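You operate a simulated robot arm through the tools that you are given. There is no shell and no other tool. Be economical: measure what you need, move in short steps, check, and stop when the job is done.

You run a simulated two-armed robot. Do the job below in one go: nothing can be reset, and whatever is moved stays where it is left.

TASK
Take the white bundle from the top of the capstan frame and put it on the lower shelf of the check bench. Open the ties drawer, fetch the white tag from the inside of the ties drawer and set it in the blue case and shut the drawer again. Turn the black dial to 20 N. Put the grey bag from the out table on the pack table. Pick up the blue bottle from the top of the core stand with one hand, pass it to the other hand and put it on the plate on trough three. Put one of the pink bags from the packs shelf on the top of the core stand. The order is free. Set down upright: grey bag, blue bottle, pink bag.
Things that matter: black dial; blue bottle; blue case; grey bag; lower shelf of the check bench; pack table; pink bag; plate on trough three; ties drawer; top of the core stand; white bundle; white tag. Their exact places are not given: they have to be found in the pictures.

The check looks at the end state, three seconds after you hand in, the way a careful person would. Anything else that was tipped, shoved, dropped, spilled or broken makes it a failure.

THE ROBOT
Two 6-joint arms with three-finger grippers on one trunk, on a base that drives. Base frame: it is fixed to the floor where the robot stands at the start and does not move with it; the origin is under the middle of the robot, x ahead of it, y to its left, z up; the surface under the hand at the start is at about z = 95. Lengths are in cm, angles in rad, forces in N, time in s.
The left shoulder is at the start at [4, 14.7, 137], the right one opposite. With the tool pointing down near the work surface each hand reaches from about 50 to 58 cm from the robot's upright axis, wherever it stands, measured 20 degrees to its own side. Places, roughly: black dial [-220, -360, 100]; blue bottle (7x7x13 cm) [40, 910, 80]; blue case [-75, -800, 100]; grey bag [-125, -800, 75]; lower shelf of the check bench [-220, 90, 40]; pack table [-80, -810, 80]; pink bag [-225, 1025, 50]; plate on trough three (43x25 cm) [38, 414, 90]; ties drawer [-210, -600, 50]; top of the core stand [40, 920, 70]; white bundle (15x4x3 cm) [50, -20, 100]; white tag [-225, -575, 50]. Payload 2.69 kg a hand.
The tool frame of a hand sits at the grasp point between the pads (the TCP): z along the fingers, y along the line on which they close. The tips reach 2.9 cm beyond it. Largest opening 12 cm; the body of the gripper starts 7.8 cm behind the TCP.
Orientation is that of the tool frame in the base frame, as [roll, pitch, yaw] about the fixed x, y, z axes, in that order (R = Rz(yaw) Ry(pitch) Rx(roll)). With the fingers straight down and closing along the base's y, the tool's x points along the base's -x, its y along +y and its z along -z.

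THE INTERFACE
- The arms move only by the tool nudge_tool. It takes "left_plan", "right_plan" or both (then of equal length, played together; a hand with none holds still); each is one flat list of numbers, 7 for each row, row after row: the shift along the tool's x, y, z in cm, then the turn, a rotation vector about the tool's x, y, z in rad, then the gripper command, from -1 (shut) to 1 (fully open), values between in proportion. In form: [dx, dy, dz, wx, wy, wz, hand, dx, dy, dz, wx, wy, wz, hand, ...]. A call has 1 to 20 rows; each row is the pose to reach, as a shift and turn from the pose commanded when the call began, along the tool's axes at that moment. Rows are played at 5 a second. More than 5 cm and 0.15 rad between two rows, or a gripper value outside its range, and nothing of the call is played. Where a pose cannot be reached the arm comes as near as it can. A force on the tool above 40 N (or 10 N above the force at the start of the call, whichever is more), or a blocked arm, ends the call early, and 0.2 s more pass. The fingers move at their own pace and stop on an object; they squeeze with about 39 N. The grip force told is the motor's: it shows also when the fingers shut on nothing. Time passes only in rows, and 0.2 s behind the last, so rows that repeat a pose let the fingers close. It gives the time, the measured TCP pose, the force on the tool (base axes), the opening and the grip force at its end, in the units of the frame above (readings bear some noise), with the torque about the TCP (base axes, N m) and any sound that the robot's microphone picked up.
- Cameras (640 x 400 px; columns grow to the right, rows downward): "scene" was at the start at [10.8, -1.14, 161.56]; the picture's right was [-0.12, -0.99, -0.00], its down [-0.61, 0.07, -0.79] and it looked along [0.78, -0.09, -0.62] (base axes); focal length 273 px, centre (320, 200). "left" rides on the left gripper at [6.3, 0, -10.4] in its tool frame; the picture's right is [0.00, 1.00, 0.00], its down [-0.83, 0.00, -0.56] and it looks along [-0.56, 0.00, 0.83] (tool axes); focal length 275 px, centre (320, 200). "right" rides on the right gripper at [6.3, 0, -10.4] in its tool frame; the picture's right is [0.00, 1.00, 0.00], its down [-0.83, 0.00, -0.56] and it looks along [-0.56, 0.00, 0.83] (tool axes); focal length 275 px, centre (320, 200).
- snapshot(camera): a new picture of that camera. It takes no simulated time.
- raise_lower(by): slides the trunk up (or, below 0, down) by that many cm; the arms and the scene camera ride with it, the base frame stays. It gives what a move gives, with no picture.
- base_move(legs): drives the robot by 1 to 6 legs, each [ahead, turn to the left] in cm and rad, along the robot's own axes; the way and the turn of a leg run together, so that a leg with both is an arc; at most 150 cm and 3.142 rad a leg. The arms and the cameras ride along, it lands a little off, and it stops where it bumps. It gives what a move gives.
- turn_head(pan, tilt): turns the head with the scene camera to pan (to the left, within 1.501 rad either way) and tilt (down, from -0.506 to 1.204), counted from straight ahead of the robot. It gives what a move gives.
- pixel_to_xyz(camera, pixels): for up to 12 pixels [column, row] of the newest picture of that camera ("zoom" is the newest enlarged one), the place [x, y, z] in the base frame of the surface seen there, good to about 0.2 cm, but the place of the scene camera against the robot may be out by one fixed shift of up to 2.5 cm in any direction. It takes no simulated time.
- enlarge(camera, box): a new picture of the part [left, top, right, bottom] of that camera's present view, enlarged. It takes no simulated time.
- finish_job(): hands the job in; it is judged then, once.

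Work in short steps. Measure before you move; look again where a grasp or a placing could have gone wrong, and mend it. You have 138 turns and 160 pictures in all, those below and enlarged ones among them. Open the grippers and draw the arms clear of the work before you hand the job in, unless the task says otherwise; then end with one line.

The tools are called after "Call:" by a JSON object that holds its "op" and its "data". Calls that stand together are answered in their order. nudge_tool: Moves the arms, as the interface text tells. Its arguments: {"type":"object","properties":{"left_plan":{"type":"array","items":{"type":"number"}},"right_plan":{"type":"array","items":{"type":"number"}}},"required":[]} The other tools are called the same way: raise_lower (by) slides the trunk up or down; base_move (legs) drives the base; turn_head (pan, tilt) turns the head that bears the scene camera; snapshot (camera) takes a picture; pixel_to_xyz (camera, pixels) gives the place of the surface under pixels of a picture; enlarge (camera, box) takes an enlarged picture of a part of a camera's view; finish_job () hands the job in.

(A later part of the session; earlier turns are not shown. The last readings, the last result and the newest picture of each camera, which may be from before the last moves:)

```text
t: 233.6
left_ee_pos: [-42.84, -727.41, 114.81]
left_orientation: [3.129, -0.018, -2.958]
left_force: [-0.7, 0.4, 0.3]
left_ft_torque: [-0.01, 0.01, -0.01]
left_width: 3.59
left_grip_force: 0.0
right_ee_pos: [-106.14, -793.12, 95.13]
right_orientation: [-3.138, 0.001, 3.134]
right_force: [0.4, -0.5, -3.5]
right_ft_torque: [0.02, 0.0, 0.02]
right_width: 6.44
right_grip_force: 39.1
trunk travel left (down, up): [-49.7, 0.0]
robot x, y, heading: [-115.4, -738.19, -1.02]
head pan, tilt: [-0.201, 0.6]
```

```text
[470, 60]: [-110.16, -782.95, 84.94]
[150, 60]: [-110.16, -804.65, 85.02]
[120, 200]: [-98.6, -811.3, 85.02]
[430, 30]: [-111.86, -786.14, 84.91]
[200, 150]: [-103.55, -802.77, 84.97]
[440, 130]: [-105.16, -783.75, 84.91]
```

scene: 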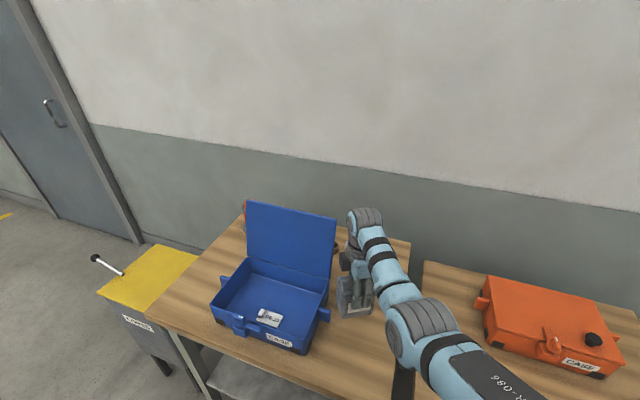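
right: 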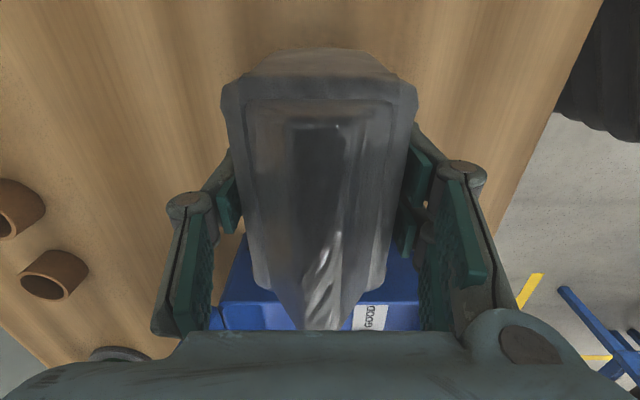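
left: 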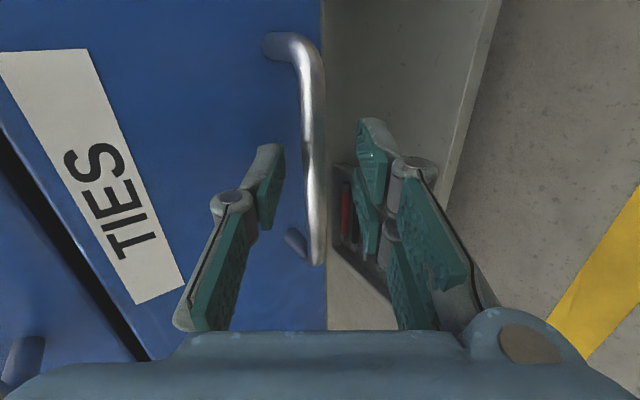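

Bag bottom is ~1.5 cm above the table. I lower 1.4 cm, open, and lift the hand away.

Call:
{"op": "nudge_tool", "data": {"right_plan": [0, 0, 0.7, 0, 0, 0, -0.5, 0, 0, 1.4, 0, 0, 0, -0.5, 0, 0, 1.4, 0, 0, 0, -0.5, 0, 0, 1.4, 0, 0, 0, 0.2, 0, 0, 1.4, 0, 0, 0, 0.4, 0, 0, 1.4, 0, 0, 0, 0.5, 0, 0, -1, 0, 0, 0, 0.5, 0, 0, -5, 0, 0, 0, 0.5, 0, 0, -8, 0, 0, 0, 0.5]}}

Call:
{"op": "snapshot", "data": {"camera": "right"}}

```text
t: 235.6
left_ee_pos: [-42.81, -727.36, 114.8]
left_orientation: [3.129, -0.016, -2.958]
left_force: [0.0, 0.2, 0.3]
left_ft_torque: [-0.01, -0.03, 0.01]
left_width: 3.58
left_grip_force: 0.1
right_ee_pos: [-106.3, -792.99, 103.57]
right_orientation: [-3.135, 0.003, 3.139]
right_force: [1.2, -0.3, 0.2]
right_ft_torque: [0.02, 0.01, -0.01]
right_width: 9.0
right_grip_force: 0.0
trunk travel left (down, up): [-49.7, 0.0]
robot x, y, heading: [-115.72, -738.39, -1.016]
head pan, tilt: [-0.201, 0.6]
```

```text
90 pictures are left
```

right: 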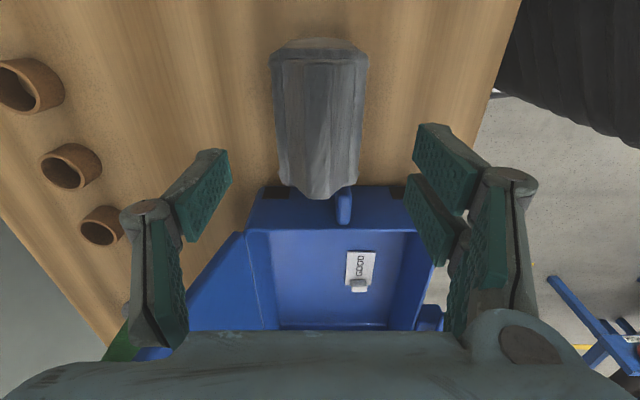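

The bag stands upright on the pack table. I back out, and turn toward the far (+y) end of the hall.

Call:
{"op": "base_move", "data": {"legs": [[-45, 0], [0, 2.3], [130, 0], [70, 0], [0, 0.29]]}}

Call:
{"op": "turn_head", "data": {"pan": 0, "tilt": 0.3}}

Call:
{"op": "snapshot", "data": {"camera": "scene"}}

```text
t: 254.2
left_ee_pos: [-154.74, -480.95, 114.76]
left_orientation: [3.13, -0.018, -0.354]
left_force: [0.5, -0.1, 0.4]
left_ft_torque: [0.0, -0.01, 0.0]
left_width: 3.6
left_grip_force: 0.0
right_ee_pos: [-66.55, -456.98, 103.36]
right_orientation: [-3.139, 0.001, -0.541]
right_force: [0.2, 0.5, -0.3]
right_ft_torque: [0.0, 0.02, -0.03]
right_width: 9.01
right_grip_force: 0.1
trunk travel left (down, up): [-49.7, 0.0]
robot x, y, heading: [-86.31, -509.34, 1.592]
head pan, tilt: [-0.201, 0.6]
```

```text
t: 255.0
left_ee_pos: [-154.85, -481.01, 114.62]
left_orientation: [3.13, -0.018, -0.352]
left_force: [-0.4, -0.3, -0.5]
left_ft_torque: [-0.04, -0.02, 0.06]
left_width: 3.57
left_grip_force: 0.0
right_ee_pos: [-66.72, -457.1, 103.39]
right_orientation: [-3.136, 0.002, -0.542]
right_force: [0.2, -0.2, 0.1]
right_ft_torque: [0.02, -0.03, 0.02]
right_width: 9.01
right_grip_force: 0.0
trunk travel left (down, up): [-49.7, 0.0]
robot x, y, heading: [-86.19, -508.62, 1.59]
head pan, tilt: [0.0, 0.3]
```

```text
89 pictures are left
```

scene: 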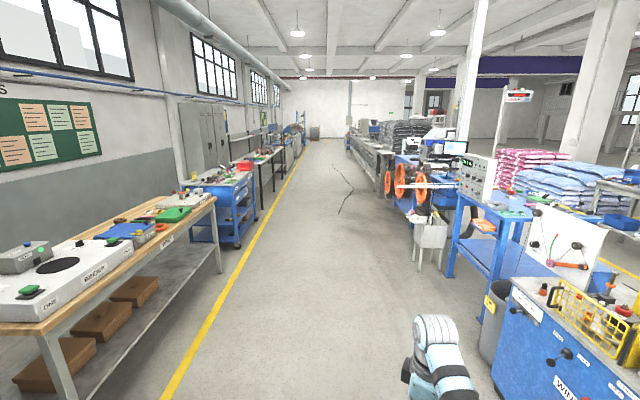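

I swing the left hand back to the front and bring both hands to their natural yaw.

Call:
{"op": "nudge_tool", "data": {"left_plan": [1.23, -4.18, 0, 0, 0, 0.11, 0, 2.71, -8.88, 0, 0, 0, 0.22, 0, 4.56, -13.4, 0, 0, 0, 0.33, 0, 6.71, -17.71, 0, 0, 0, 0.44, 0, 9.15, -21.8, 0, 0, 0, 0.55, 0, 11.88, -25.7, 0, 0, 0, 0.66, 0, 15, -29.4, 0, 0, 0, 0.77, 0, 18.34, -32.7, 0, 0, 0, 0.88, 0, 21.9, -35.8, 0, 0, 0, 0.99, 0, 25.5, -38.7, 0, 0, 0, 1.1, 0, 29.3, -41.3, 0, 0, 0, 1.21, 0], "right_plan": [0, 0, 0, 0, 0, 0.09, 0.3, 0, 0, 0, 0, 0, 0.18, 0.3, 0, 0, 0, 0, 0, 0.27, 0.3, 0, 0, 0, 0, 0, 0.36, 0.3, 0, 0, 0, 0, 0, 0.45, 0.3, 0, 0, 0, 0, 0, 0.54, 0.3, 0, 0, 0, 0, 0, 0.63, 0.3, 0, 0, 0, 0, 0, 0.72, 0.3, 0, 0, 0, 0, 0, 0.81, 0.3, 0, 0, 0, 0, 0, 0.9, 0.3, 0, 0, 0, 0, 0, 1.0, 0.3]}}

Call:
{"op": "base_move", "data": {"legs": [[150, 0], [150, 0], [150, 0], [150, 0], [150, 0]]}}

Call:
{"op": "snapshot", "data": {"camera": "scene"}}

```text
t: 257.4
left_ee_pos: [-112.72, -452.36, 114.8]
left_orientation: [-3.131, -0.017, -1.563]
left_force: [0.2, -0.4, -0.2]
left_ft_torque: [-0.02, 0.03, 0.02]
left_width: 6.0
left_grip_force: 0.0
left hand out of reach, approached as far as the arm can: row 1, 2, 3, 4, 5, 6, 7, 8, 9, 10
right_ee_pos: [-66.43, -457.01, 103.32]
right_orientation: [-3.141, 0.006, -1.543]
right_force: [-0.2, -0.1, 1.3]
right_ft_torque: [-0.01, 0.01, 0.05]
right_width: 7.79
right_grip_force: 0.0
trunk travel left (down, up): [-49.7, 0.0]
robot x, y, heading: [-86.34, -508.88, 1.589]
head pan, tilt: [0.0, 0.3]
```

```text
t: 293.0
left_ee_pos: [-65.58, 298.99, 114.87]
left_orientation: [-3.13, -0.017, -1.662]
left_force: [-0.8, -0.9, -0.5]
left_ft_torque: [0.03, -0.02, 0.0]
left_width: 6.03
left_grip_force: 0.0
right_ee_pos: [-19.9, 289.81, 103.41]
right_orientation: [-3.142, 0.007, -1.639]
right_force: [0.7, 0.3, 0.0]
right_ft_torque: [0.02, 0.01, -0.03]
right_width: 7.8
right_grip_force: 0.1
trunk travel left (down, up): [-49.7, 0.0]
robot x, y, heading: [-44.48, 240.22, 1.486]
head pan, tilt: [0.0, 0.3]
```

```text
88 pictures are left
```

scene: 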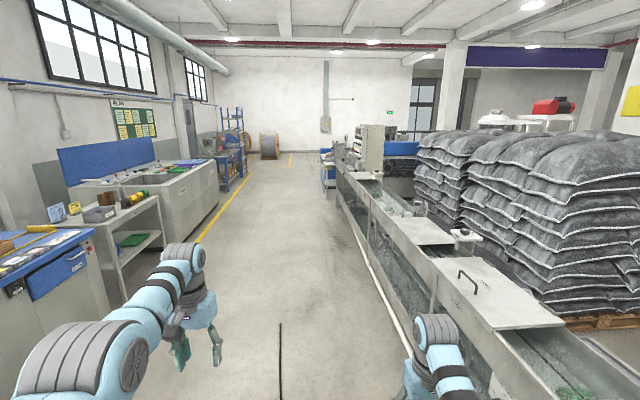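

I correct the heading a little left and continue to y≈800.

Call:
{"op": "base_move", "data": {"legs": [[0, 0.14], [150, 0], [150, 0], [150, 0], [110, 0]]}}

Call:
{"op": "turn_head", "data": {"pan": -0.4, "tilt": 0.4}}

Call:
{"op": "snapshot", "data": {"camera": "scene"}}

```text
t: 320.2
left_ee_pos: [-101.9, 854.45, 114.92]
left_orientation: [-3.129, -0.017, -1.549]
left_force: [0.0, 0.8, -0.6]
left_ft_torque: [0.02, -0.02, -0.01]
left_width: 6.02
left_grip_force: 0.1
right_ee_pos: [-55.49, 850.36, 103.5]
right_orientation: [-3.141, 0.006, -1.526]
right_force: [-1.0, -0.2, -0.1]
right_ft_torque: [0.02, 0.01, 0.02]
right_width: 7.84
right_grip_force: 0.0
trunk travel left (down, up): [-49.7, 0.0]
robot x, y, heading: [-74.55, 798.67, 1.606]
head pan, tilt: [0.0, 0.3]
```

```text
t: 321.1
left_ee_pos: [-101.89, 854.61, 114.78]
left_orientation: [-3.13, -0.018, -1.549]
left_force: [-1.0, 0.5, -0.2]
left_ft_torque: [0.01, -0.03, 0.03]
left_width: 6.0
left_grip_force: 0.1
right_ee_pos: [-55.53, 850.48, 103.43]
right_orientation: [3.141, 0.006, -1.527]
right_force: [0.2, 0.4, -0.2]
right_ft_torque: [-0.01, -0.01, -0.01]
right_width: 7.84
right_grip_force: 0.1
trunk travel left (down, up): [-49.7, 0.0]
robot x, y, heading: [-74.39, 798.6, 1.605]
head pan, tilt: [-0.4, 0.4]
```

```text
87 pictures are left
```

scene: 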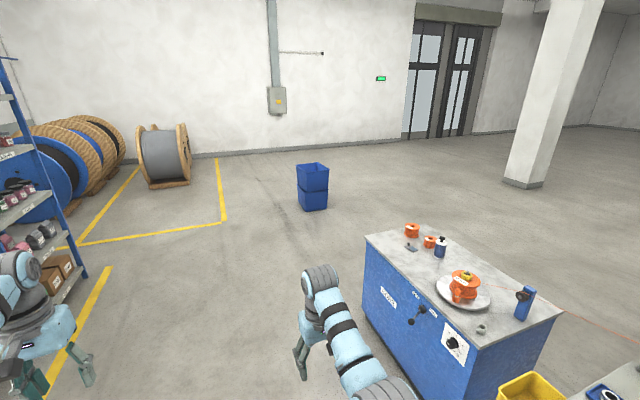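

The core stand is at right; a blue bottle stands at (440,246). I enlarge and measure.

Call:
{"op": "enlarge", "data": {"camera": "scene", "box": [350, 210, 570, 350]}}

Call:
{"op": "pixel_to_xyz", "data": {"camera": "scene", "pixels": [[440, 246], [440, 254], [440, 238], [524, 303], [412, 229], [430, 241], [410, 246], [385, 245], [370, 237], [463, 290], [400, 262], [480, 350]]}}

```text
2.86 times, centred on (460, 280) of scene
```

zoom: 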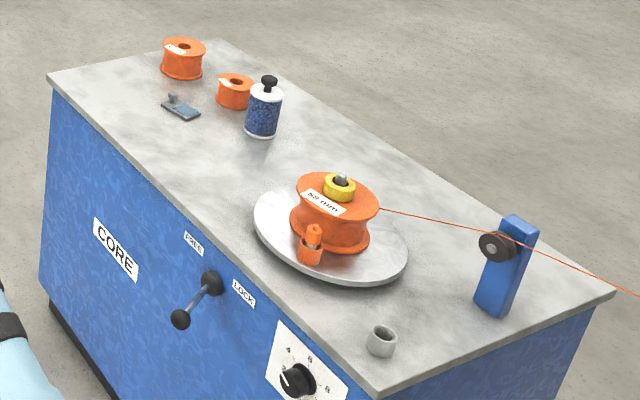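

```text
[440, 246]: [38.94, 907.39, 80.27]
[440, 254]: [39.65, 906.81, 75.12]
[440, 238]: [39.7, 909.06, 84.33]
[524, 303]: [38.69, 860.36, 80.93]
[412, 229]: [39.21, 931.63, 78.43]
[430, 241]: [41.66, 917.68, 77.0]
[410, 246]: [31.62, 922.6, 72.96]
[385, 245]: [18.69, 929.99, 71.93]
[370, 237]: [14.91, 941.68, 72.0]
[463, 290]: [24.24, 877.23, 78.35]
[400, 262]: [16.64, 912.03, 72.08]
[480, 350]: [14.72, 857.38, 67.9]
```

Bottle ≈(39.7,908), stand top ≈70.1, front edge x≈14.6, an orange spool 10 cm beyond the bottle in +y. I check the crank on the stand's front, since the base must come near.

Call:
{"op": "pixel_to_xyz", "data": {"camera": "scene", "pixels": [[411, 321], [421, 310], [452, 345], [555, 312], [425, 243], [470, 255], [510, 285], [482, 329], [463, 273]]}}

Call:
{"op": "base_move", "data": {"legs": [[60, 0], [0, -1.1]]}}

Call:
{"op": "turn_head", "data": {"pan": 0, "tilt": 0.6}}

Call:
{"op": "snapshot", "data": {"camera": "scene"}}

```text
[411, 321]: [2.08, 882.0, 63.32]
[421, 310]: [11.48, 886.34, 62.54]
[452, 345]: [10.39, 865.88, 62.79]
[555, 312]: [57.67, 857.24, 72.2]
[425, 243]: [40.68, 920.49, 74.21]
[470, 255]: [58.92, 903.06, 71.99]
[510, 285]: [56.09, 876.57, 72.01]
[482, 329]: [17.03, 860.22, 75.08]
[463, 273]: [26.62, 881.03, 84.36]
```

```text
t: 327.2
left_ee_pos: [-39.84, 908.37, 114.7]
left_orientation: [-3.13, -0.016, -2.636]
left_force: [-0.1, 0.2, -0.1]
left_ft_torque: [0.01, 0.02, 0.02]
left_width: 6.0
left_grip_force: 0.2
right_ee_pos: [-21.78, 865.44, 103.47]
right_orientation: [-3.14, 0.007, -2.614]
right_force: [0.0, 0.4, -0.2]
right_ft_torque: [0.03, -0.01, -0.02]
right_width: 7.79
right_grip_force: 0.1
trunk travel left (down, up): [-49.7, 0.0]
robot x, y, heading: [-76.68, 858.18, 0.517]
head pan, tilt: [-0.4, 0.4]
```

```text
t: 328.1
left_ee_pos: [-39.79, 908.38, 114.75]
left_orientation: [-3.13, -0.017, -2.635]
left_force: [-0.8, -0.7, 0.1]
left_ft_torque: [-0.03, 0.02, -0.02]
left_width: 5.98
left_grip_force: 0.0
right_ee_pos: [-21.69, 865.51, 103.28]
right_orientation: [3.141, 0.004, -2.614]
right_force: [0.4, 0.2, -0.5]
right_ft_torque: [0.02, -0.01, -0.01]
right_width: 7.81
right_grip_force: 0.0
trunk travel left (down, up): [-49.7, 0.0]
robot x, y, heading: [-76.75, 858.16, 0.523]
head pan, tilt: [0.0, 0.6]
```

```text
85 pictures are left
```

scene: 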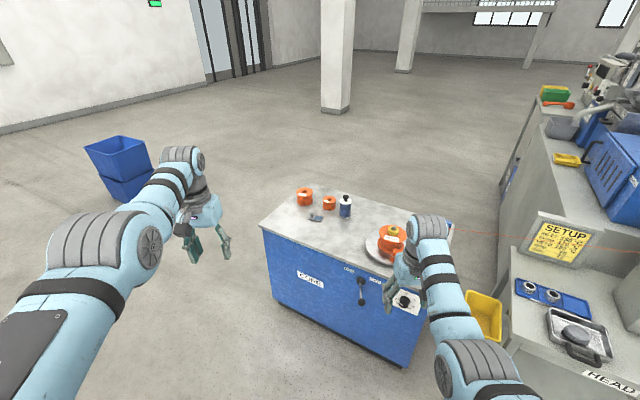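

The crank knob reaches x≈2 at z≈61; my column stays clear of it. I lower the trunk 20 cm and tilt the right hand forward 0.85 rad at bottle height for the pick.

Call:
{"op": "raise_lower", "data": {"by": -20}}

Call:
{"op": "nudge_tool", "data": {"right_plan": [-1, 1, 1, 0, -0.12, 0, 0.5, -2.5, 2, 2.5, 0, -0.24, 0, 0.6, -4, 3, 4, 0, -0.36, 0, 0.6, -5.5, 4, 5.5, 0, -0.48, 0, 0.6, -7, 5, 7, 0, -0.6, 0, 0.6, -8, 6, 8, 0, -0.72, 0, 0.6, -9, 6, 9, 0, -0.85, 0, 0.6, -9, 6, 9, 0, -0.85, 0, 0.6]}}

Call:
{"op": "snapshot", "data": {"camera": "right"}}

```text
t: 330.3
left_ee_pos: [-39.8, 908.37, 94.77]
left_orientation: [-3.129, -0.018, -2.634]
left_force: [-0.6, 0.4, -0.7]
left_ft_torque: [-0.02, 0.0, -0.02]
left_width: 5.99
left_grip_force: 0.1
right_ee_pos: [-21.73, 865.41, 83.46]
right_orientation: [3.141, 0.005, -2.613]
right_force: [-0.3, 0.3, -0.6]
right_ft_torque: [0.0, 0.01, -0.01]
right_width: 7.79
right_grip_force: 0.2
trunk travel left (down, up): [-29.7, 20.0]
robot x, y, heading: [-76.69, 857.84, 0.513]
head pan, tilt: [0.0, 0.6]
```

```text
t: 332.1
left_ee_pos: [-39.78, 908.29, 94.74]
left_orientation: [-3.129, -0.018, -2.636]
left_force: [0.3, 0.7, 0.9]
left_ft_torque: [0.01, -0.01, 0.02]
left_width: 5.99
left_grip_force: 0.1
right_ee_pos: [-17.12, 875.37, 74.4]
right_orientation: [-3.141, 0.855, -2.612]
right_force: [-0.9, -0.4, 0.1]
right_ft_torque: [0.01, 0.01, -0.01]
right_width: 9.6
right_grip_force: 0.0
trunk travel left (down, up): [-29.7, 20.0]
robot x, y, heading: [-76.75, 858.15, 0.515]
head pan, tilt: [0.0, 0.6]
```

```text
84 pictures are left
```

right: 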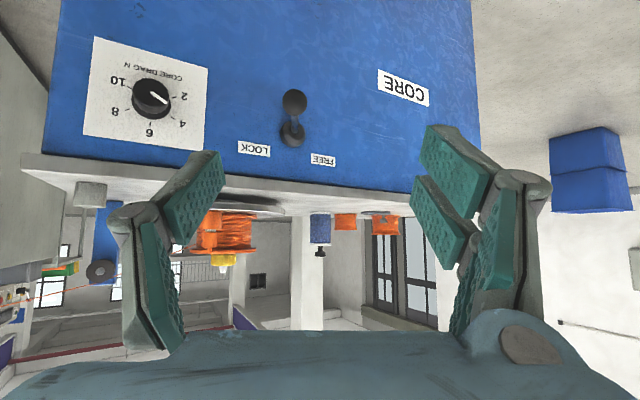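

The bottle shows (upside down) at (320,230), right on the hand's centre line. I measure it and neighbours.

Call:
{"op": "pixel_to_xyz", "data": {"camera": "right", "pixels": [[320, 225], [313, 228], [328, 228], [320, 240], [320, 252], [345, 222], [380, 225], [240, 232], [320, 212], [275, 200], [294, 100]]}}

```text
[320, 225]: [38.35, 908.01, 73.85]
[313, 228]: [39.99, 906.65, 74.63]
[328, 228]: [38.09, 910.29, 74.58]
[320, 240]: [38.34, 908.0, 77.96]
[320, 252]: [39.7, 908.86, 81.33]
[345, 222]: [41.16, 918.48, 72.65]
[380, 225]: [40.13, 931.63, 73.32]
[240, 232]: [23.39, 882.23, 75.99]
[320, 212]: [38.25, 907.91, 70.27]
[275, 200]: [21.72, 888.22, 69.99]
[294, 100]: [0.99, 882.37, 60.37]
```

Bottle axis ≈ (40.8,909.4), diameter ~6. I extend the hand 5 cm ahead to keep the base farther from the crank, then drive most of the way.

Call:
{"op": "nudge_tool", "data": {"right_plan": [-1.6, 0, 1.9, 0, 0, 0, 0.6, -3.28, 0, 3.77, 0, 0, 0, 0.6, -3.28, 0, 3.77, 0, 0, 0, 0.6]}}

Call:
{"op": "base_move", "data": {"legs": [[0, 0.008], [50, 0]]}}

Call:
{"op": "snapshot", "data": {"camera": "right"}}

Call:
{"op": "pixel_to_xyz", "data": {"camera": "right", "pixels": [[320, 225], [320, 260], [310, 240], [330, 240], [320, 200]]}}

```text
t: 332.9
left_ee_pos: [-39.85, 908.25, 94.76]
left_orientation: [-3.128, -0.017, -2.634]
left_force: [0.3, 0.5, -0.1]
left_ft_torque: [0.02, -0.04, -0.02]
left_width: 5.98
left_grip_force: 0.0
right_ee_pos: [-12.85, 877.74, 74.55]
right_orientation: [-3.14, 0.855, -2.614]
right_force: [0.5, 0.2, 0.6]
right_ft_torque: [0.0, 0.02, 0.0]
right_width: 9.62
right_grip_force: 0.0
trunk travel left (down, up): [-29.7, 20.0]
robot x, y, heading: [-76.29, 858.08, 0.52]
head pan, tilt: [0.0, 0.6]
```

```text
t: 336.2
left_ee_pos: [3.95, 933.39, 94.94]
left_orientation: [-3.129, -0.017, -2.635]
left_force: [0.1, 0.1, 0.3]
left_ft_torque: [-0.02, 0.01, 0.0]
left_width: 6.0
left_grip_force: 0.1
right_ee_pos: [31.1, 902.83, 74.48]
right_orientation: [-3.141, 0.854, -2.613]
right_force: [-0.3, -0.3, -0.4]
right_ft_torque: [-0.02, -0.01, 0.02]
right_width: 9.65
right_grip_force: 0.0
trunk travel left (down, up): [-29.7, 20.0]
robot x, y, heading: [-32.65, 883.21, 0.516]
head pan, tilt: [0.0, 0.6]
```

```text
83 pictures are left
```

right: 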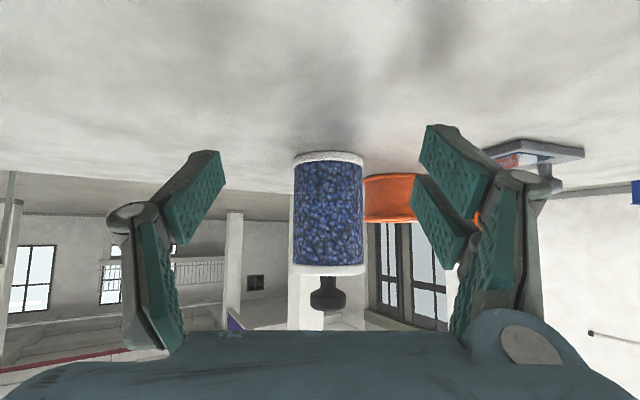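

```text
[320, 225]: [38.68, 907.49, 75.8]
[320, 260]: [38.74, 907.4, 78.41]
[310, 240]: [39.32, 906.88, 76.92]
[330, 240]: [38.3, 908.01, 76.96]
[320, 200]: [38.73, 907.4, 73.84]
```

The bottle is ~0.9 cm left of centre and 12 cm ahead; the spool is close behind on the left. I shift left 0.9, narrow the opening to 7.8, and drive 11 cm.

Call:
{"op": "nudge_tool", "data": {"right_plan": [0, 0.9, 0.3, 0, 0, 0, 0.3, 0, 0.9, 0.3, 0, 0, 0, 0.3]}}

Call:
{"op": "base_move", "data": {"legs": [[5.5, 0]]}}

Call:
{"op": "snapshot", "data": {"camera": "right"}}

```text
t: 336.8
left_ee_pos: [4.15, 933.42, 94.66]
left_orientation: [-3.131, -0.017, -2.635]
left_force: [-0.3, 0.7, -0.1]
left_ft_torque: [-0.02, 0.05, 0.02]
left_width: 6.0
left_grip_force: 0.1
right_ee_pos: [30.6, 903.81, 74.34]
right_orientation: [-3.141, 0.855, -2.614]
right_force: [-0.1, 0.1, -0.2]
right_ft_torque: [-0.01, -0.01, 0.0]
right_width: 7.82
right_grip_force: 0.1
trunk travel left (down, up): [-29.7, 20.0]
robot x, y, heading: [-33.33, 883.01, 0.516]
head pan, tilt: [0.0, 0.6]
```

```text
t: 337.7
left_ee_pos: [8.24, 935.79, 95.44]
left_orientation: [-3.13, -0.007, -2.637]
left_force: [-0.9, -0.2, 1.5]
left_ft_torque: [0.05, -0.13, 0.01]
left_width: 5.98
left_grip_force: 0.1
right_ee_pos: [34.78, 906.17, 74.9]
right_orientation: [-3.141, 0.867, -2.615]
right_force: [-1.0, 0.0, 0.1]
right_ft_torque: [0.05, -0.05, 0.0]
right_width: 7.81
right_grip_force: 0.0
trunk travel left (down, up): [-29.7, 20.0]
robot x, y, heading: [-27.92, 885.87, 0.514]
head pan, tilt: [0.0, 0.6]
```

```text
82 pictures are left
```

right: 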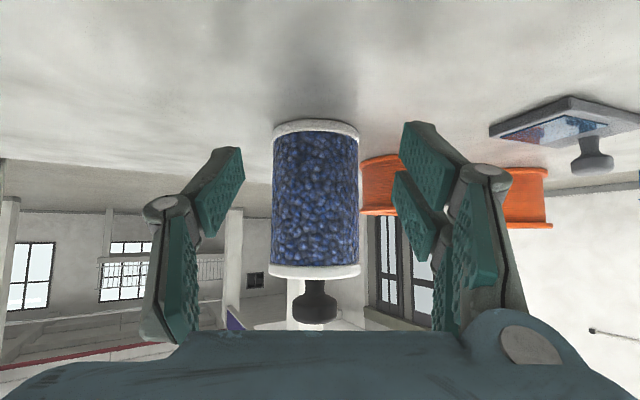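

Aligned (bottle centre column 316). I drive the last 5.5 cm and close.

Call:
{"op": "base_move", "data": {"legs": [[5.5, 0]]}}

Call:
{"op": "nudge_tool", "data": {"right_plan": [0, 0, 0, 0, 0, 0, 0.3, 0, 0, 0, 0, 0, 0, -0.2, 0, 0, 0, 0, 0, 0, -0.6, 0, 0, 0, 0, 0, 0, -0.6]}}

Call:
{"op": "snapshot", "data": {"camera": "right"}}

```text
t: 338.8
left_ee_pos: [13.9, 938.72, 94.91]
left_orientation: [-3.128, -0.018, -2.642]
left_force: [-0.9, 0.2, 0.7]
left_ft_torque: [-0.02, -0.01, 0.0]
left_width: 6.01
left_grip_force: 0.1
right_ee_pos: [40.14, 908.82, 74.27]
right_orientation: [-3.141, 0.856, -2.618]
right_force: [-0.6, 0.1, 0.4]
right_ft_torque: [0.04, 0.01, -0.03]
right_width: 7.81
right_grip_force: 0.0
trunk travel left (down, up): [-29.7, 20.0]
robot x, y, heading: [-23.27, 888.56, 0.507]
head pan, tilt: [0.0, 0.6]
stopped in leg 1: the robot was blocked; the commanded pose is now the measured one
```

```text
t: 339.8
left_ee_pos: [13.83, 938.63, 94.91]
left_orientation: [-3.131, -0.018, -2.643]
left_force: [0.1, -0.2, 0.7]
left_ft_torque: [0.0, 0.01, 0.03]
left_width: 6.04
left_grip_force: 0.1
right_ee_pos: [40.12, 908.8, 74.35]
right_orientation: [-3.141, 0.855, -2.617]
right_force: [0.2, 0.2, 0.3]
right_ft_torque: [0.0, -0.04, 0.0]
right_width: 6.03
right_grip_force: 38.7
trunk travel left (down, up): [-29.7, 20.0]
robot x, y, heading: [-23.23, 888.57, 0.513]
head pan, tilt: [0.0, 0.6]
```

```text
81 pictures are left
```

right: 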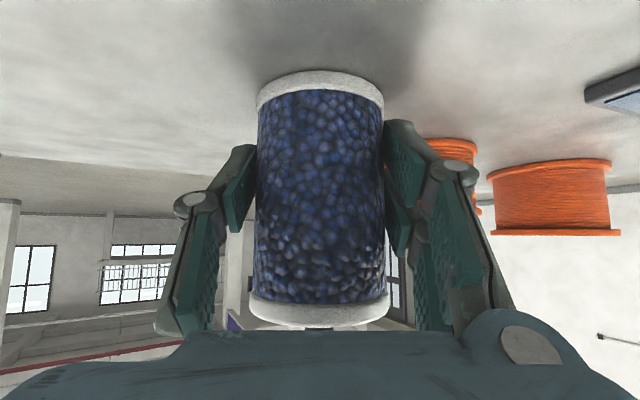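

The bottle is gripped (6.0 cm). I lift with the trunk 10 cm and back off, then check the crank and the stand.

Call:
{"op": "raise_lower", "data": {"by": 10}}

Call:
{"op": "base_move", "data": {"legs": [[-55, 0]]}}

Call:
{"op": "snapshot", "data": {"camera": "scene"}}

Call:
{"op": "snapshot", "data": {"camera": "left"}}

```text
t: 341.2
left_ee_pos: [13.88, 938.55, 104.87]
left_orientation: [-3.129, -0.017, -2.642]
left_force: [-0.3, -0.2, 0.2]
left_ft_torque: [0.01, 0.01, -0.02]
left_width: 6.01
left_grip_force: 0.1
right_ee_pos: [40.19, 908.86, 84.38]
right_orientation: [-3.139, 0.857, -2.617]
right_force: [-0.2, -0.2, -2.5]
right_ft_torque: [-0.02, 0.02, 0.01]
right_width: 6.05
right_grip_force: 38.8
trunk travel left (down, up): [-39.7, 10.0]
robot x, y, heading: [-22.97, 888.65, 0.511]
head pan, tilt: [0.0, 0.6]
```

```text
t: 344.3
left_ee_pos: [-34.13, 911.62, 104.77]
left_orientation: [-3.13, -0.02, -2.642]
left_force: [0.0, 0.3, 0.3]
left_ft_torque: [-0.01, 0.04, 0.01]
left_width: 6.01
left_grip_force: 0.1
right_ee_pos: [-7.84, 881.98, 84.19]
right_orientation: [-3.14, 0.854, -2.621]
right_force: [0.2, 0.0, -1.4]
right_ft_torque: [-0.02, 0.04, 0.0]
right_width: 6.0
right_grip_force: 39.1
trunk travel left (down, up): [-39.7, 10.0]
robot x, y, heading: [-71.84, 861.58, 0.51]
head pan, tilt: [0.0, 0.6]
```

```text
80 pictures are left
```

scene: 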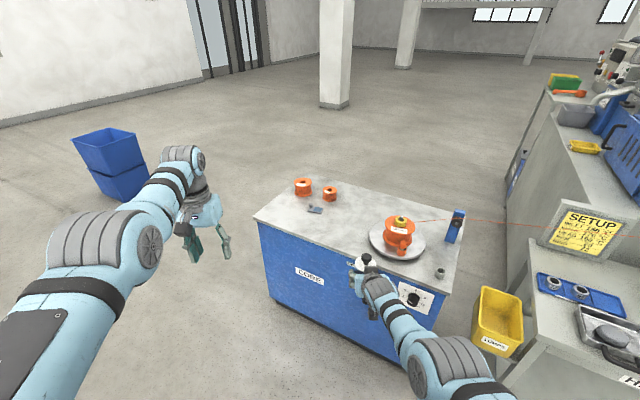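

```text
79 pictures are left
```

left: 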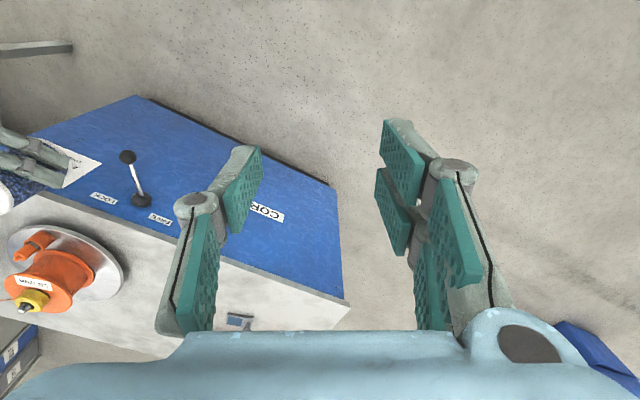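

The crank appears unchanged. For the handover I bring the bottle in the right hand to about 54 cm straight ahead of the trunk.

Call:
{"op": "pixel_to_xyz", "data": {"camera": "left", "pixels": [[128, 157], [143, 200]]}}

Call:
{"op": "nudge_tool", "data": {"right_plan": [1.5, 3.2, -1.8, 0, 0, 0, -0.6, 3, 6.5, -3.5, 0, 0, 0, -0.6, 4.6, 9.8, -5.3, 0, 0, 0, -0.6, 6.2, 13.1, -7.1, 0, 0, 0, -0.6, 7.74, 16.4, -8.9, 0, 0, 0, -0.6, 7.74, 16.4, -8.9, 0, 0, 0, -0.6]}}

Call:
{"op": "snapshot", "data": {"camera": "scene"}}

Call:
{"op": "snapshot", "data": {"camera": "left"}}

```text
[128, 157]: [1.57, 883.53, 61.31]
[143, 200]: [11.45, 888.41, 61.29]
```

```text
t: 345.4
left_ee_pos: [-34.1, 911.53, 104.82]
left_orientation: [-3.129, -0.018, -2.644]
left_force: [-0.2, 0.5, 0.1]
left_ft_torque: [0.01, -0.03, -0.04]
left_width: 5.98
left_grip_force: 0.1
right_ee_pos: [-13.87, 880.48, 82.74]
right_orientation: [-2.939, 0.874, -2.535]
right_force: [-0.4, 0.7, -2.3]
right_ft_torque: [-0.02, 0.02, -0.05]
right_width: 6.01
right_grip_force: 38.8
right hand out of reach, approached as far as the arm can: row 4, 5
trunk travel left (down, up): [-39.7, 10.0]
robot x, y, heading: [-71.28, 861.86, 0.515]
head pan, tilt: [0.0, 0.6]
stopped in row 5 (right hand): the arm was blocked; the commanded pose is now the measured one
```

```text
78 pictures are left
```

scene: 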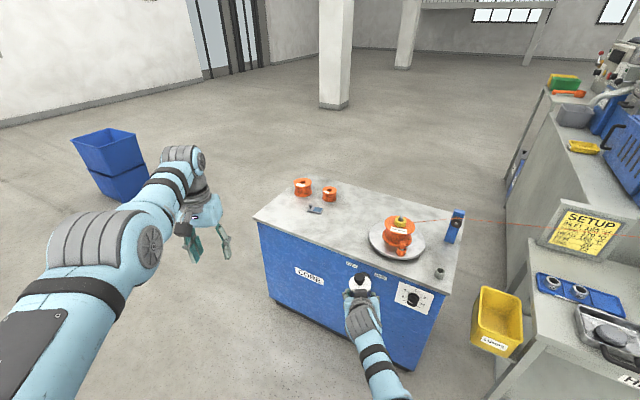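

```text
77 pictures are left
```

left: 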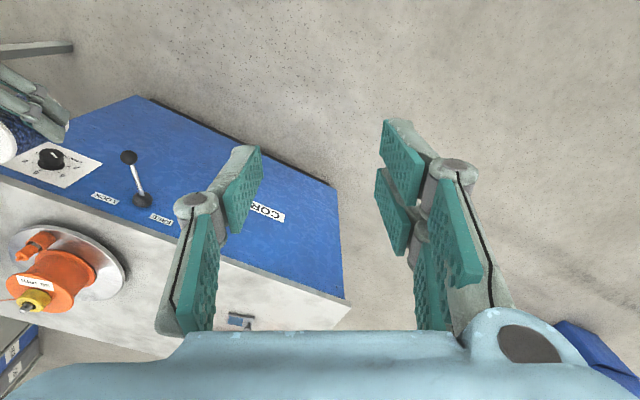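

The right hand cannot cross the middle while pointing ahead. Instead I will turn it about the vertical so that it points left (wrist out to the right). First I correct the small tilt error.

Call:
{"op": "nudge_tool", "data": {"right_plan": [-0.3, -1, 0.4, -0.1, 0.01, 0, -0.6, -0.66, -2, 0.75, -0.2, 0.019, 0, -0.6, -0.66, -2, 0.75, -0.2, 0.019, 0, -0.6]}}

```text
t: 346.2
left_ee_pos: [-34.17, 911.61, 104.81]
left_orientation: [-3.128, -0.018, -2.644]
left_force: [-0.1, -0.2, 0.3]
left_ft_torque: [-0.05, -0.02, 0.0]
left_width: 5.99
left_grip_force: 0.0
right_ee_pos: [-12.33, 879.41, 83.06]
right_orientation: [3.133, 0.853, -2.539]
right_force: [-0.2, 0.5, -0.8]
right_ft_torque: [-0.02, 0.04, 0.02]
right_width: 6.04
right_grip_force: 39.1
trunk travel left (down, up): [-39.7, 10.0]
robot x, y, heading: [-71.63, 861.74, 0.508]
head pan, tilt: [0.0, 0.6]
```

Upright again. Now I turn it about the vertical by 1.3 rad while drawing it to about (50 ahead, 3 right).

Call:
{"op": "nudge_tool", "data": {"right_plan": [0.33, 1, -0.38, -0.098, 0, -0.085, -0.6, 0.66, 2, -0.75, -0.196, 0, -0.171, -0.6, 0.98, 3, -1.13, -0.294, 0, -0.256, -0.6, 1.44, 4, -1.66, -0.393, 0, -0.341, -0.6, 1.97, 5, -2.27, -0.491, 0, -0.426, -0.6, 2.76, 6, -3.17, -0.589, 0, -0.512, -0.6, 3.6, 7, -4.15, -0.687, 0, -0.597, -0.6, 4.6, 8, -5.28, -0.785, 0, -0.682, -0.6, 5.6, 9.2, -6.4, -0.883, 0, -0.768, -0.6, 6.56, 10.4, -7.55, -0.982, 0, -0.853, -0.6, 6.56, 10.4, -7.55, -0.982, 0, -0.853, -0.6]}}

Call:
{"op": "snapshot", "data": {"camera": "left"}}

Call:
{"op": "snapshot", "data": {"camera": "scene"}}

```text
t: 348.6
left_ee_pos: [-34.15, 911.55, 104.81]
left_orientation: [-3.13, -0.017, -2.645]
left_force: [0.3, -0.4, -0.2]
left_ft_torque: [-0.03, 0.0, -0.04]
left_width: 5.98
left_grip_force: 0.1
right_ee_pos: [-26.51, 882.2, 82.88]
right_orientation: [3.139, 0.86, -1.237]
right_force: [0.0, 0.4, -2.1]
right_ft_torque: [0.02, 0.0, 0.01]
right_width: 6.01
right_grip_force: 39.2
trunk travel left (down, up): [-39.7, 10.0]
robot x, y, heading: [-71.44, 861.35, 0.513]
head pan, tilt: [0.0, 0.6]
```

```text
76 pictures are left
```

left: 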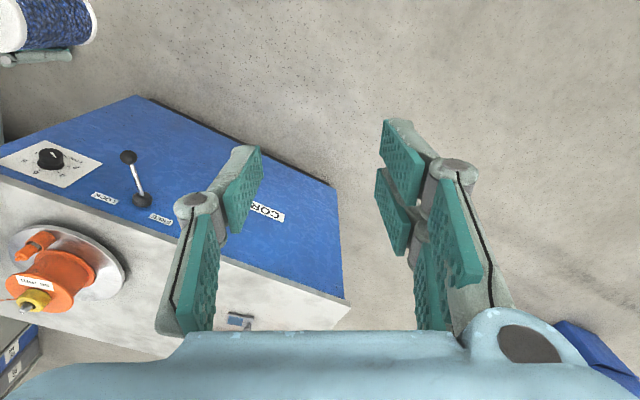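

```text
75 pictures are left
```

scene: 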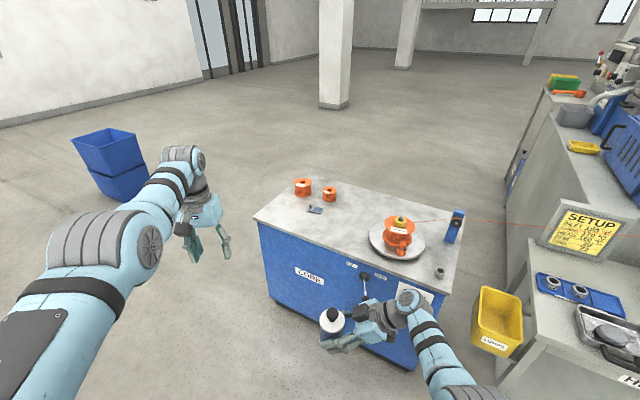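

The bottle is upright near the middle, about (-26.9,883.3). I bring the left hand above it, closing along the same axis, still 10 cm higher.

Call:
{"op": "nudge_tool", "data": {"left_plan": [0.7, -2.83, 0, 0, 0, -0.14, 0.2, 1.4, -5.66, 0, 0, 0, -0.28, 0.5, 2.1, -8.5, 0, 0, 0, -0.42, 0.6, 2.8, -11.3, 0, 0, 0, -0.56, 0.6, 3.5, -14.15, 0, 0, 0, -0.7, 0.6, 4.2, -17, 0, 0, 0, -0.84, 0.6, 4.9, -19.8, 0, 0, 0, -0.98, 0.6, 5.6, -22.6, 0, 0, 0, -1.12, 0.6, 6.3, -25.5, 0, 0, 0, -1.26, 0.6, 7.07, -28.3, 0, 0, 0, -1.408, 0.6, 7.07, -28.3, 0, 0, 0, -1.408, 0.6]}}

Call:
{"op": "snapshot", "data": {"camera": "left"}}

Call:
{"op": "snapshot", "data": {"camera": "scene"}}

```text
t: 351.0
left_ee_pos: [-25.56, 887.02, 105.3]
left_orientation: [3.126, -0.018, -1.234]
left_force: [0.2, 0.1, 1.1]
left_ft_torque: [0.0, -0.01, -0.02]
left_width: 9.59
left_grip_force: 0.0
left hand out of reach, approached as far as the arm can: row 1, 2, 3, 4, 5, 6, 7, 8, 9, 10, 11
right_ee_pos: [-26.44, 882.18, 83.01]
right_orientation: [3.136, 0.861, -1.236]
right_force: [-0.1, -1.0, -1.9]
right_ft_torque: [-0.01, 0.0, -0.01]
right_width: 6.02
right_grip_force: 38.9
trunk travel left (down, up): [-39.7, 10.0]
robot x, y, heading: [-71.61, 861.37, 0.509]
head pan, tilt: [0.0, 0.6]
```

```text
74 pictures are left
```

left: 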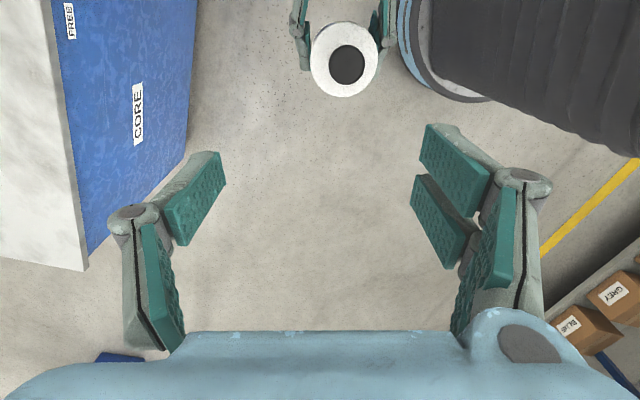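

```text
73 pictures are left
```

scene: 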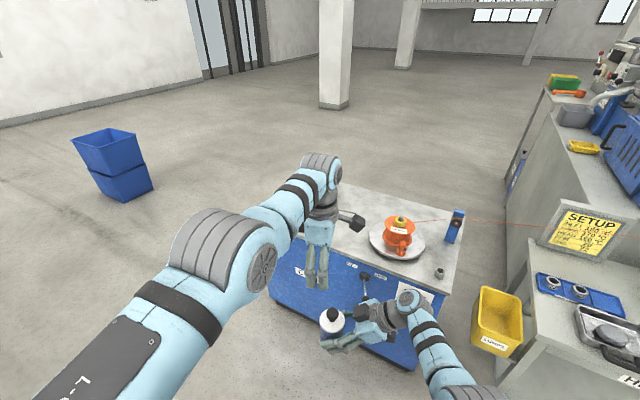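

The bottle's top shows at left-camera (345,64). I measure it.

Call:
{"op": "pixel_to_xyz", "data": {"camera": "left", "pixels": [[346, 64], [345, 90], [318, 60], [374, 60], [345, 35], [303, 55], [386, 50]]}}

```text
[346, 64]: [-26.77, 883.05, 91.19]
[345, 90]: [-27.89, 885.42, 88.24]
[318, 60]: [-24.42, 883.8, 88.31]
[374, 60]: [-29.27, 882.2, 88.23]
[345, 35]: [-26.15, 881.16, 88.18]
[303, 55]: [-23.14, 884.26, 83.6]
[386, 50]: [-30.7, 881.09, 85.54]
```

Bottle axis (-26.8,883.1), knob top 91.2, body top 88.2. The left hand cannot come nearer, so I move the bottle out to meet it by (1.3, 3.7), and lower the left hand 8 cm.

Call:
{"op": "nudge_tool", "data": {"left_plan": [0, 0, 2, 0, 0, 0, 0.6, 0, 0, 4, 0, 0, 0, 0.6, 0, 0, 6, 0, 0, 0, 0.6, 0, 0, 8, 0, 0, 0, 0.6], "right_plan": [-1, -1.2, 1.2, 0, 0, 0, -0.6, -2, -2.44, 2.33, 0, 0, 0, -0.6, -2, -2.44, 2.33, 0, 0, 0, -0.6, -2, -2.44, 2.33, 0, 0, 0, -0.6]}}

Call:
{"op": "snapshot", "data": {"camera": "left"}}

```text
t: 352.0
left_ee_pos: [-25.89, 886.72, 97.3]
left_orientation: [3.126, -0.016, -1.237]
left_force: [0.1, 0.6, 0.0]
left_ft_torque: [0.0, 0.01, 0.02]
left_width: 9.6
left_grip_force: 0.0
left hand out of reach, approached as far as the arm can: row 3, 4
right_ee_pos: [-25.62, 885.13, 83.24]
right_orientation: [3.136, 0.861, -1.237]
right_force: [-0.2, 0.0, -2.2]
right_ft_torque: [-0.01, -0.02, -0.01]
right_width: 6.01
right_grip_force: 38.5
right hand out of reach, approached as far as the arm can: row 2, 3, 4
trunk travel left (down, up): [-39.7, 10.0]
robot x, y, heading: [-71.84, 861.62, 0.507]
head pan, tilt: [0.0, 0.6]
```

```text
72 pictures are left
```

left: 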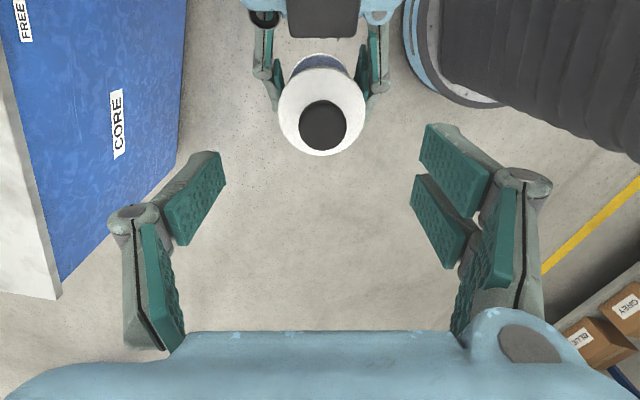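

Now the bottle is almost under the left hand. I measure the knob once more.

Call:
{"op": "pixel_to_xyz", "data": {"camera": "left", "pixels": [[322, 120], [322, 152], [285, 110], [362, 110], [270, 90], [376, 90], [262, 55], [378, 50]]}}

```text
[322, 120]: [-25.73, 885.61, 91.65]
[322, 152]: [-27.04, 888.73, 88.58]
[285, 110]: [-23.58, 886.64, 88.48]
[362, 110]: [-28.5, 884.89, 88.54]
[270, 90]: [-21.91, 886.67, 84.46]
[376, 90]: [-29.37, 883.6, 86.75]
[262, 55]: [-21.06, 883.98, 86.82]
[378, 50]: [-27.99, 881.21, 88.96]
```

Axis at (-26.0,885.85). I lower the left hand to z 88.2 around the upper body, clear above the right fingers, and close it gently.

Call:
{"op": "nudge_tool", "data": {"left_plan": [0.2, 0.2, 3, 0, 0, 0, 0.5, 0.35, 0.39, 6, 0, 0, 0, 0.5, 0.35, 0.39, 9.1, 0, 0, 0, 0.5, 0.35, 0.39, 9.1, 0, 0, 0, 0.5]}}

Call:
{"op": "snapshot", "data": {"camera": "left"}}

Call:
{"op": "snapshot", "data": {"camera": "scene"}}

```text
t: 353.0
left_ee_pos: [-27.66, 886.02, 88.87]
left_orientation: [3.128, -0.017, -1.235]
left_force: [3.0, 2.9, 0.7]
left_ft_torque: [0.0, -0.12, 0.11]
left_width: 9.32
left_grip_force: 1.8
left hand out of reach, approached as far as the arm can: row 2, 3, 4
right_ee_pos: [-25.6, 885.14, 83.2]
right_orientation: [3.137, 0.862, -1.239]
right_force: [-3.6, -2.8, -3.3]
right_ft_torque: [0.04, -0.12, -0.02]
right_width: 6.03
right_grip_force: 39.2
trunk travel left (down, up): [-39.7, 10.0]
robot x, y, heading: [-71.64, 861.04, 0.514]
head pan, tilt: [0.0, 0.6]
```

```text
71 pictures are left
```

left: 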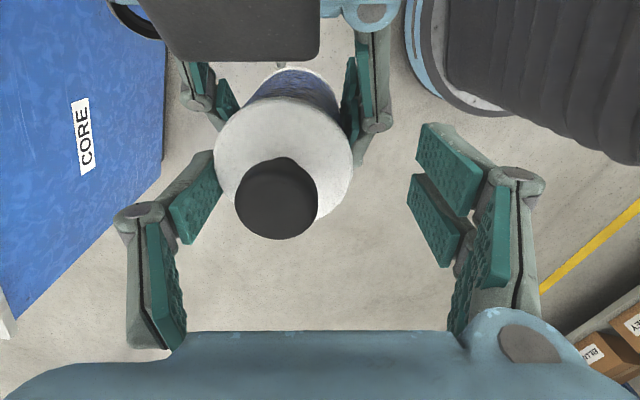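

```text
70 pictures are left
```

scene: 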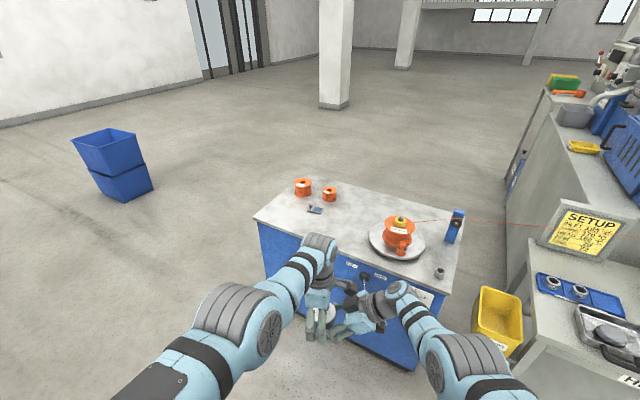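

The left hand reached its limit 1.6 cm short sideways, and one finger touches the bottle lightly. I move the bottle 1.6 cm to centre it between the left fingers.

Call:
{"op": "nudge_tool", "data": {"right_plan": [-0.14, 0.75, 0.16, 0, 0, 0, -0.6, -0.27, 1.51, 0.32, 0, 0, 0, -0.6, -0.27, 1.51, 0.32, 0, 0, 0, -0.6]}}

Call:
{"op": "snapshot", "data": {"camera": "left"}}

Call:
{"op": "pixel_to_xyz", "data": {"camera": "left", "pixels": [[300, 190], [285, 150], [235, 160], [350, 160], [360, 110]]}}

```text
t: 353.8
left_ee_pos: [-27.7, 885.98, 88.74]
left_orientation: [3.126, -0.016, -1.236]
left_force: [-0.4, -1.2, 0.0]
left_ft_torque: [0.02, 0.0, 0.03]
left_width: 8.98
left_grip_force: 0.1
right_ee_pos: [-27.32, 885.12, 83.3]
right_orientation: [3.135, 0.86, -1.237]
right_force: [0.5, 0.3, -2.2]
right_ft_torque: [-0.05, -0.03, 0.0]
right_width: 6.0
right_grip_force: 38.8
trunk travel left (down, up): [-39.7, 10.0]
robot x, y, heading: [-71.68, 861.32, 0.507]
head pan, tilt: [0.0, 0.6]
```

```text
69 pictures are left
```

left: 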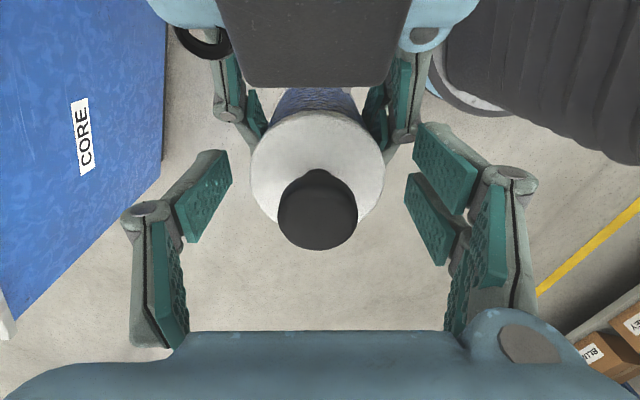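

```text
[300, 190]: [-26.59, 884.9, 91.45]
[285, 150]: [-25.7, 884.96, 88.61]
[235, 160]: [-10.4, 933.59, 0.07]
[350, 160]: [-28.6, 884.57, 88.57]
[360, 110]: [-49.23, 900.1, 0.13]
```

Centred. I close the left hand on the bottle.

Call:
{"op": "nudge_tool", "data": {"left_plan": [0, 0, 0, 0, 0, 0, 0.1, 0, 0, 0, 0, 0, 0, -0.2, 0, 0, 0, 0, 0, 0, -0.6, 0, 0, 0, 0, 0, 0, -0.6]}}

Call:
{"op": "snapshot", "data": {"camera": "left"}}

```text
t: 354.8
left_ee_pos: [-27.71, 886.14, 88.97]
left_orientation: [3.13, -0.011, -1.233]
left_force: [-9.9, 21.2, 23.4]
left_ft_torque: [0.51, 0.65, -0.09]
left_width: 6.03
left_grip_force: 39.0
right_ee_pos: [-27.28, 885.03, 83.08]
right_orientation: [3.135, 0.858, -1.239]
right_force: [10.5, -21.5, -25.6]
right_ft_torque: [0.37, -0.15, 0.07]
right_width: 6.05
right_grip_force: 39.2
trunk travel left (down, up): [-39.7, 10.0]
robot x, y, heading: [-71.45, 861.89, 0.509]
head pan, tilt: [0.0, 0.6]
```

```text
68 pictures are left
```

left: 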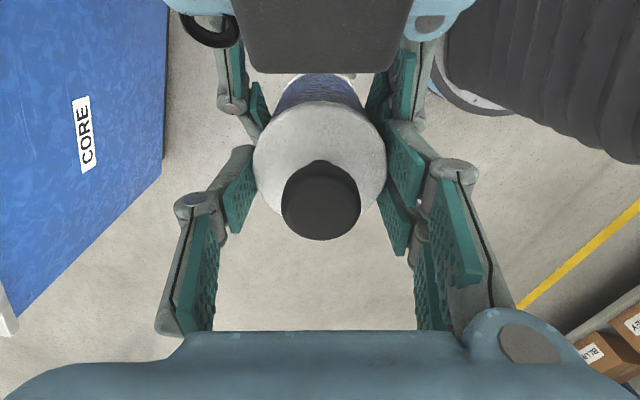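

Both hands hold it at 6.0 cm. I open the right hand and draw it back along its own fingers.

Call:
{"op": "nudge_tool", "data": {"right_plan": [0, 0, 0, 0, 0, 0, -0.2, 0, 0, 0, 0, 0, 0, 0.3, 0, 0, -1, 0, 0, 0, 0.4, 0, 0, -4, 0, 0, 0, 0.4, 0, 0, -8, 0, 0, 0, 0.4, 0, 0, -12, 0, 0, 0, 0.4]}}

Call:
{"op": "snapshot", "data": {"camera": "left"}}

Call:
{"op": "snapshot", "data": {"camera": "scene"}}

```text
t: 355.4
left_ee_pos: [-27.78, 886.11, 88.89]
left_orientation: [3.121, -0.014, -1.238]
left_force: [-8.1, -5.1, 9.5]
left_ft_torque: [-0.49, 0.58, -0.07]
left_width: 6.02
left_grip_force: 39.0
right_ee_pos: [-27.05, 884.85, 83.09]
right_orientation: [-3.138, 0.853, -1.233]
right_force: [7.8, 5.8, -11.5]
right_ft_torque: [0.04, -0.14, -0.07]
right_width: 6.97
right_grip_force: 0.1
trunk travel left (down, up): [-39.7, 10.0]
robot x, y, heading: [-71.89, 861.77, 0.514]
head pan, tilt: [0.0, 0.6]
stopped in row 2 (left hand): the force on the tool passed its limit at 44 N (the readings are from after the stop); the commanded pose is now the measured one
```

```text
67 pictures are left
```

left: 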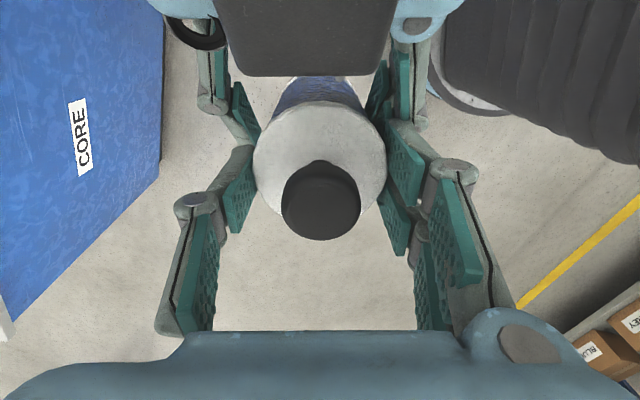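

```text
66 pictures are left
```

scene: 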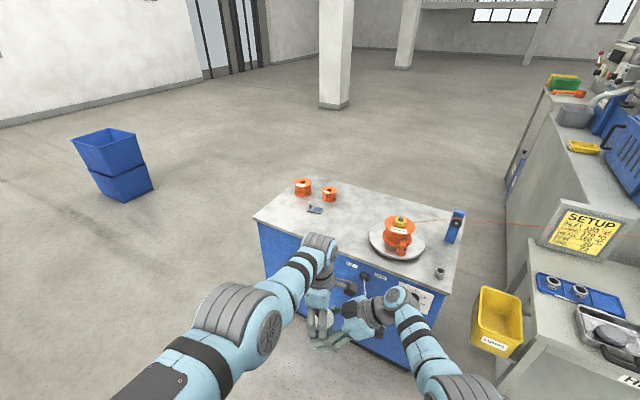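

The right fingers opened to 7 cm and lightly touch something; that is enough to slide off. I withdraw at this opening.

Call:
{"op": "nudge_tool", "data": {"right_plan": [0, 0, -1, 0, 0, 0, 0.15, 0, 0, -3, 0, 0, 0, 0.15, 0, 0, -6, 0, 0, 0, 0.15, 0, 0, -10, 0, 0, 0, 0.15, 0, 0, -13, 0, 0, 0, 0.15]}}

Call:
{"op": "snapshot", "data": {"camera": "left"}}

Call:
{"op": "snapshot", "data": {"camera": "right"}}

```text
t: 355.8
left_ee_pos: [-27.55, 885.52, 89.14]
left_orientation: [3.126, -0.024, -1.236]
left_force: [-4.6, -4.1, 5.5]
left_ft_torque: [-0.46, 0.34, -0.05]
left_width: 6.04
left_grip_force: 39.2
right_ee_pos: [-27.08, 884.23, 83.61]
right_orientation: [3.14, 0.85, -1.235]
right_force: [4.6, 3.8, -7.4]
right_ft_torque: [0.06, -0.05, -0.08]
right_width: 6.36
right_grip_force: 0.0
trunk travel left (down, up): [-39.7, 10.0]
robot x, y, heading: [-71.61, 861.1, 0.507]
head pan, tilt: [0.0, 0.6]
stopped in row 2 (left hand): the force on the tool passed its limit at 51 N (the readings are from after the stop); the commanded pose is now the measured one
```

```text
65 pictures are left
```

left: 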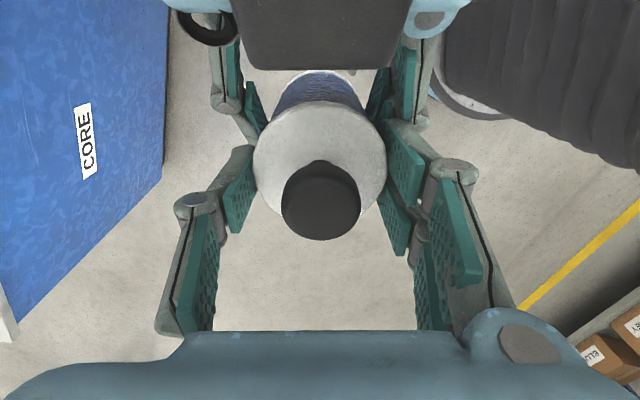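

```text
64 pictures are left
```

right: 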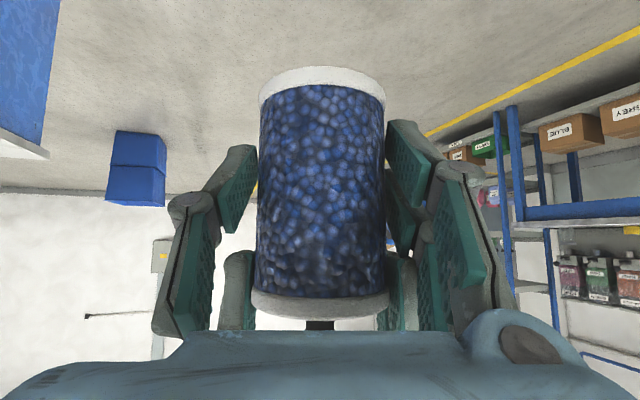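

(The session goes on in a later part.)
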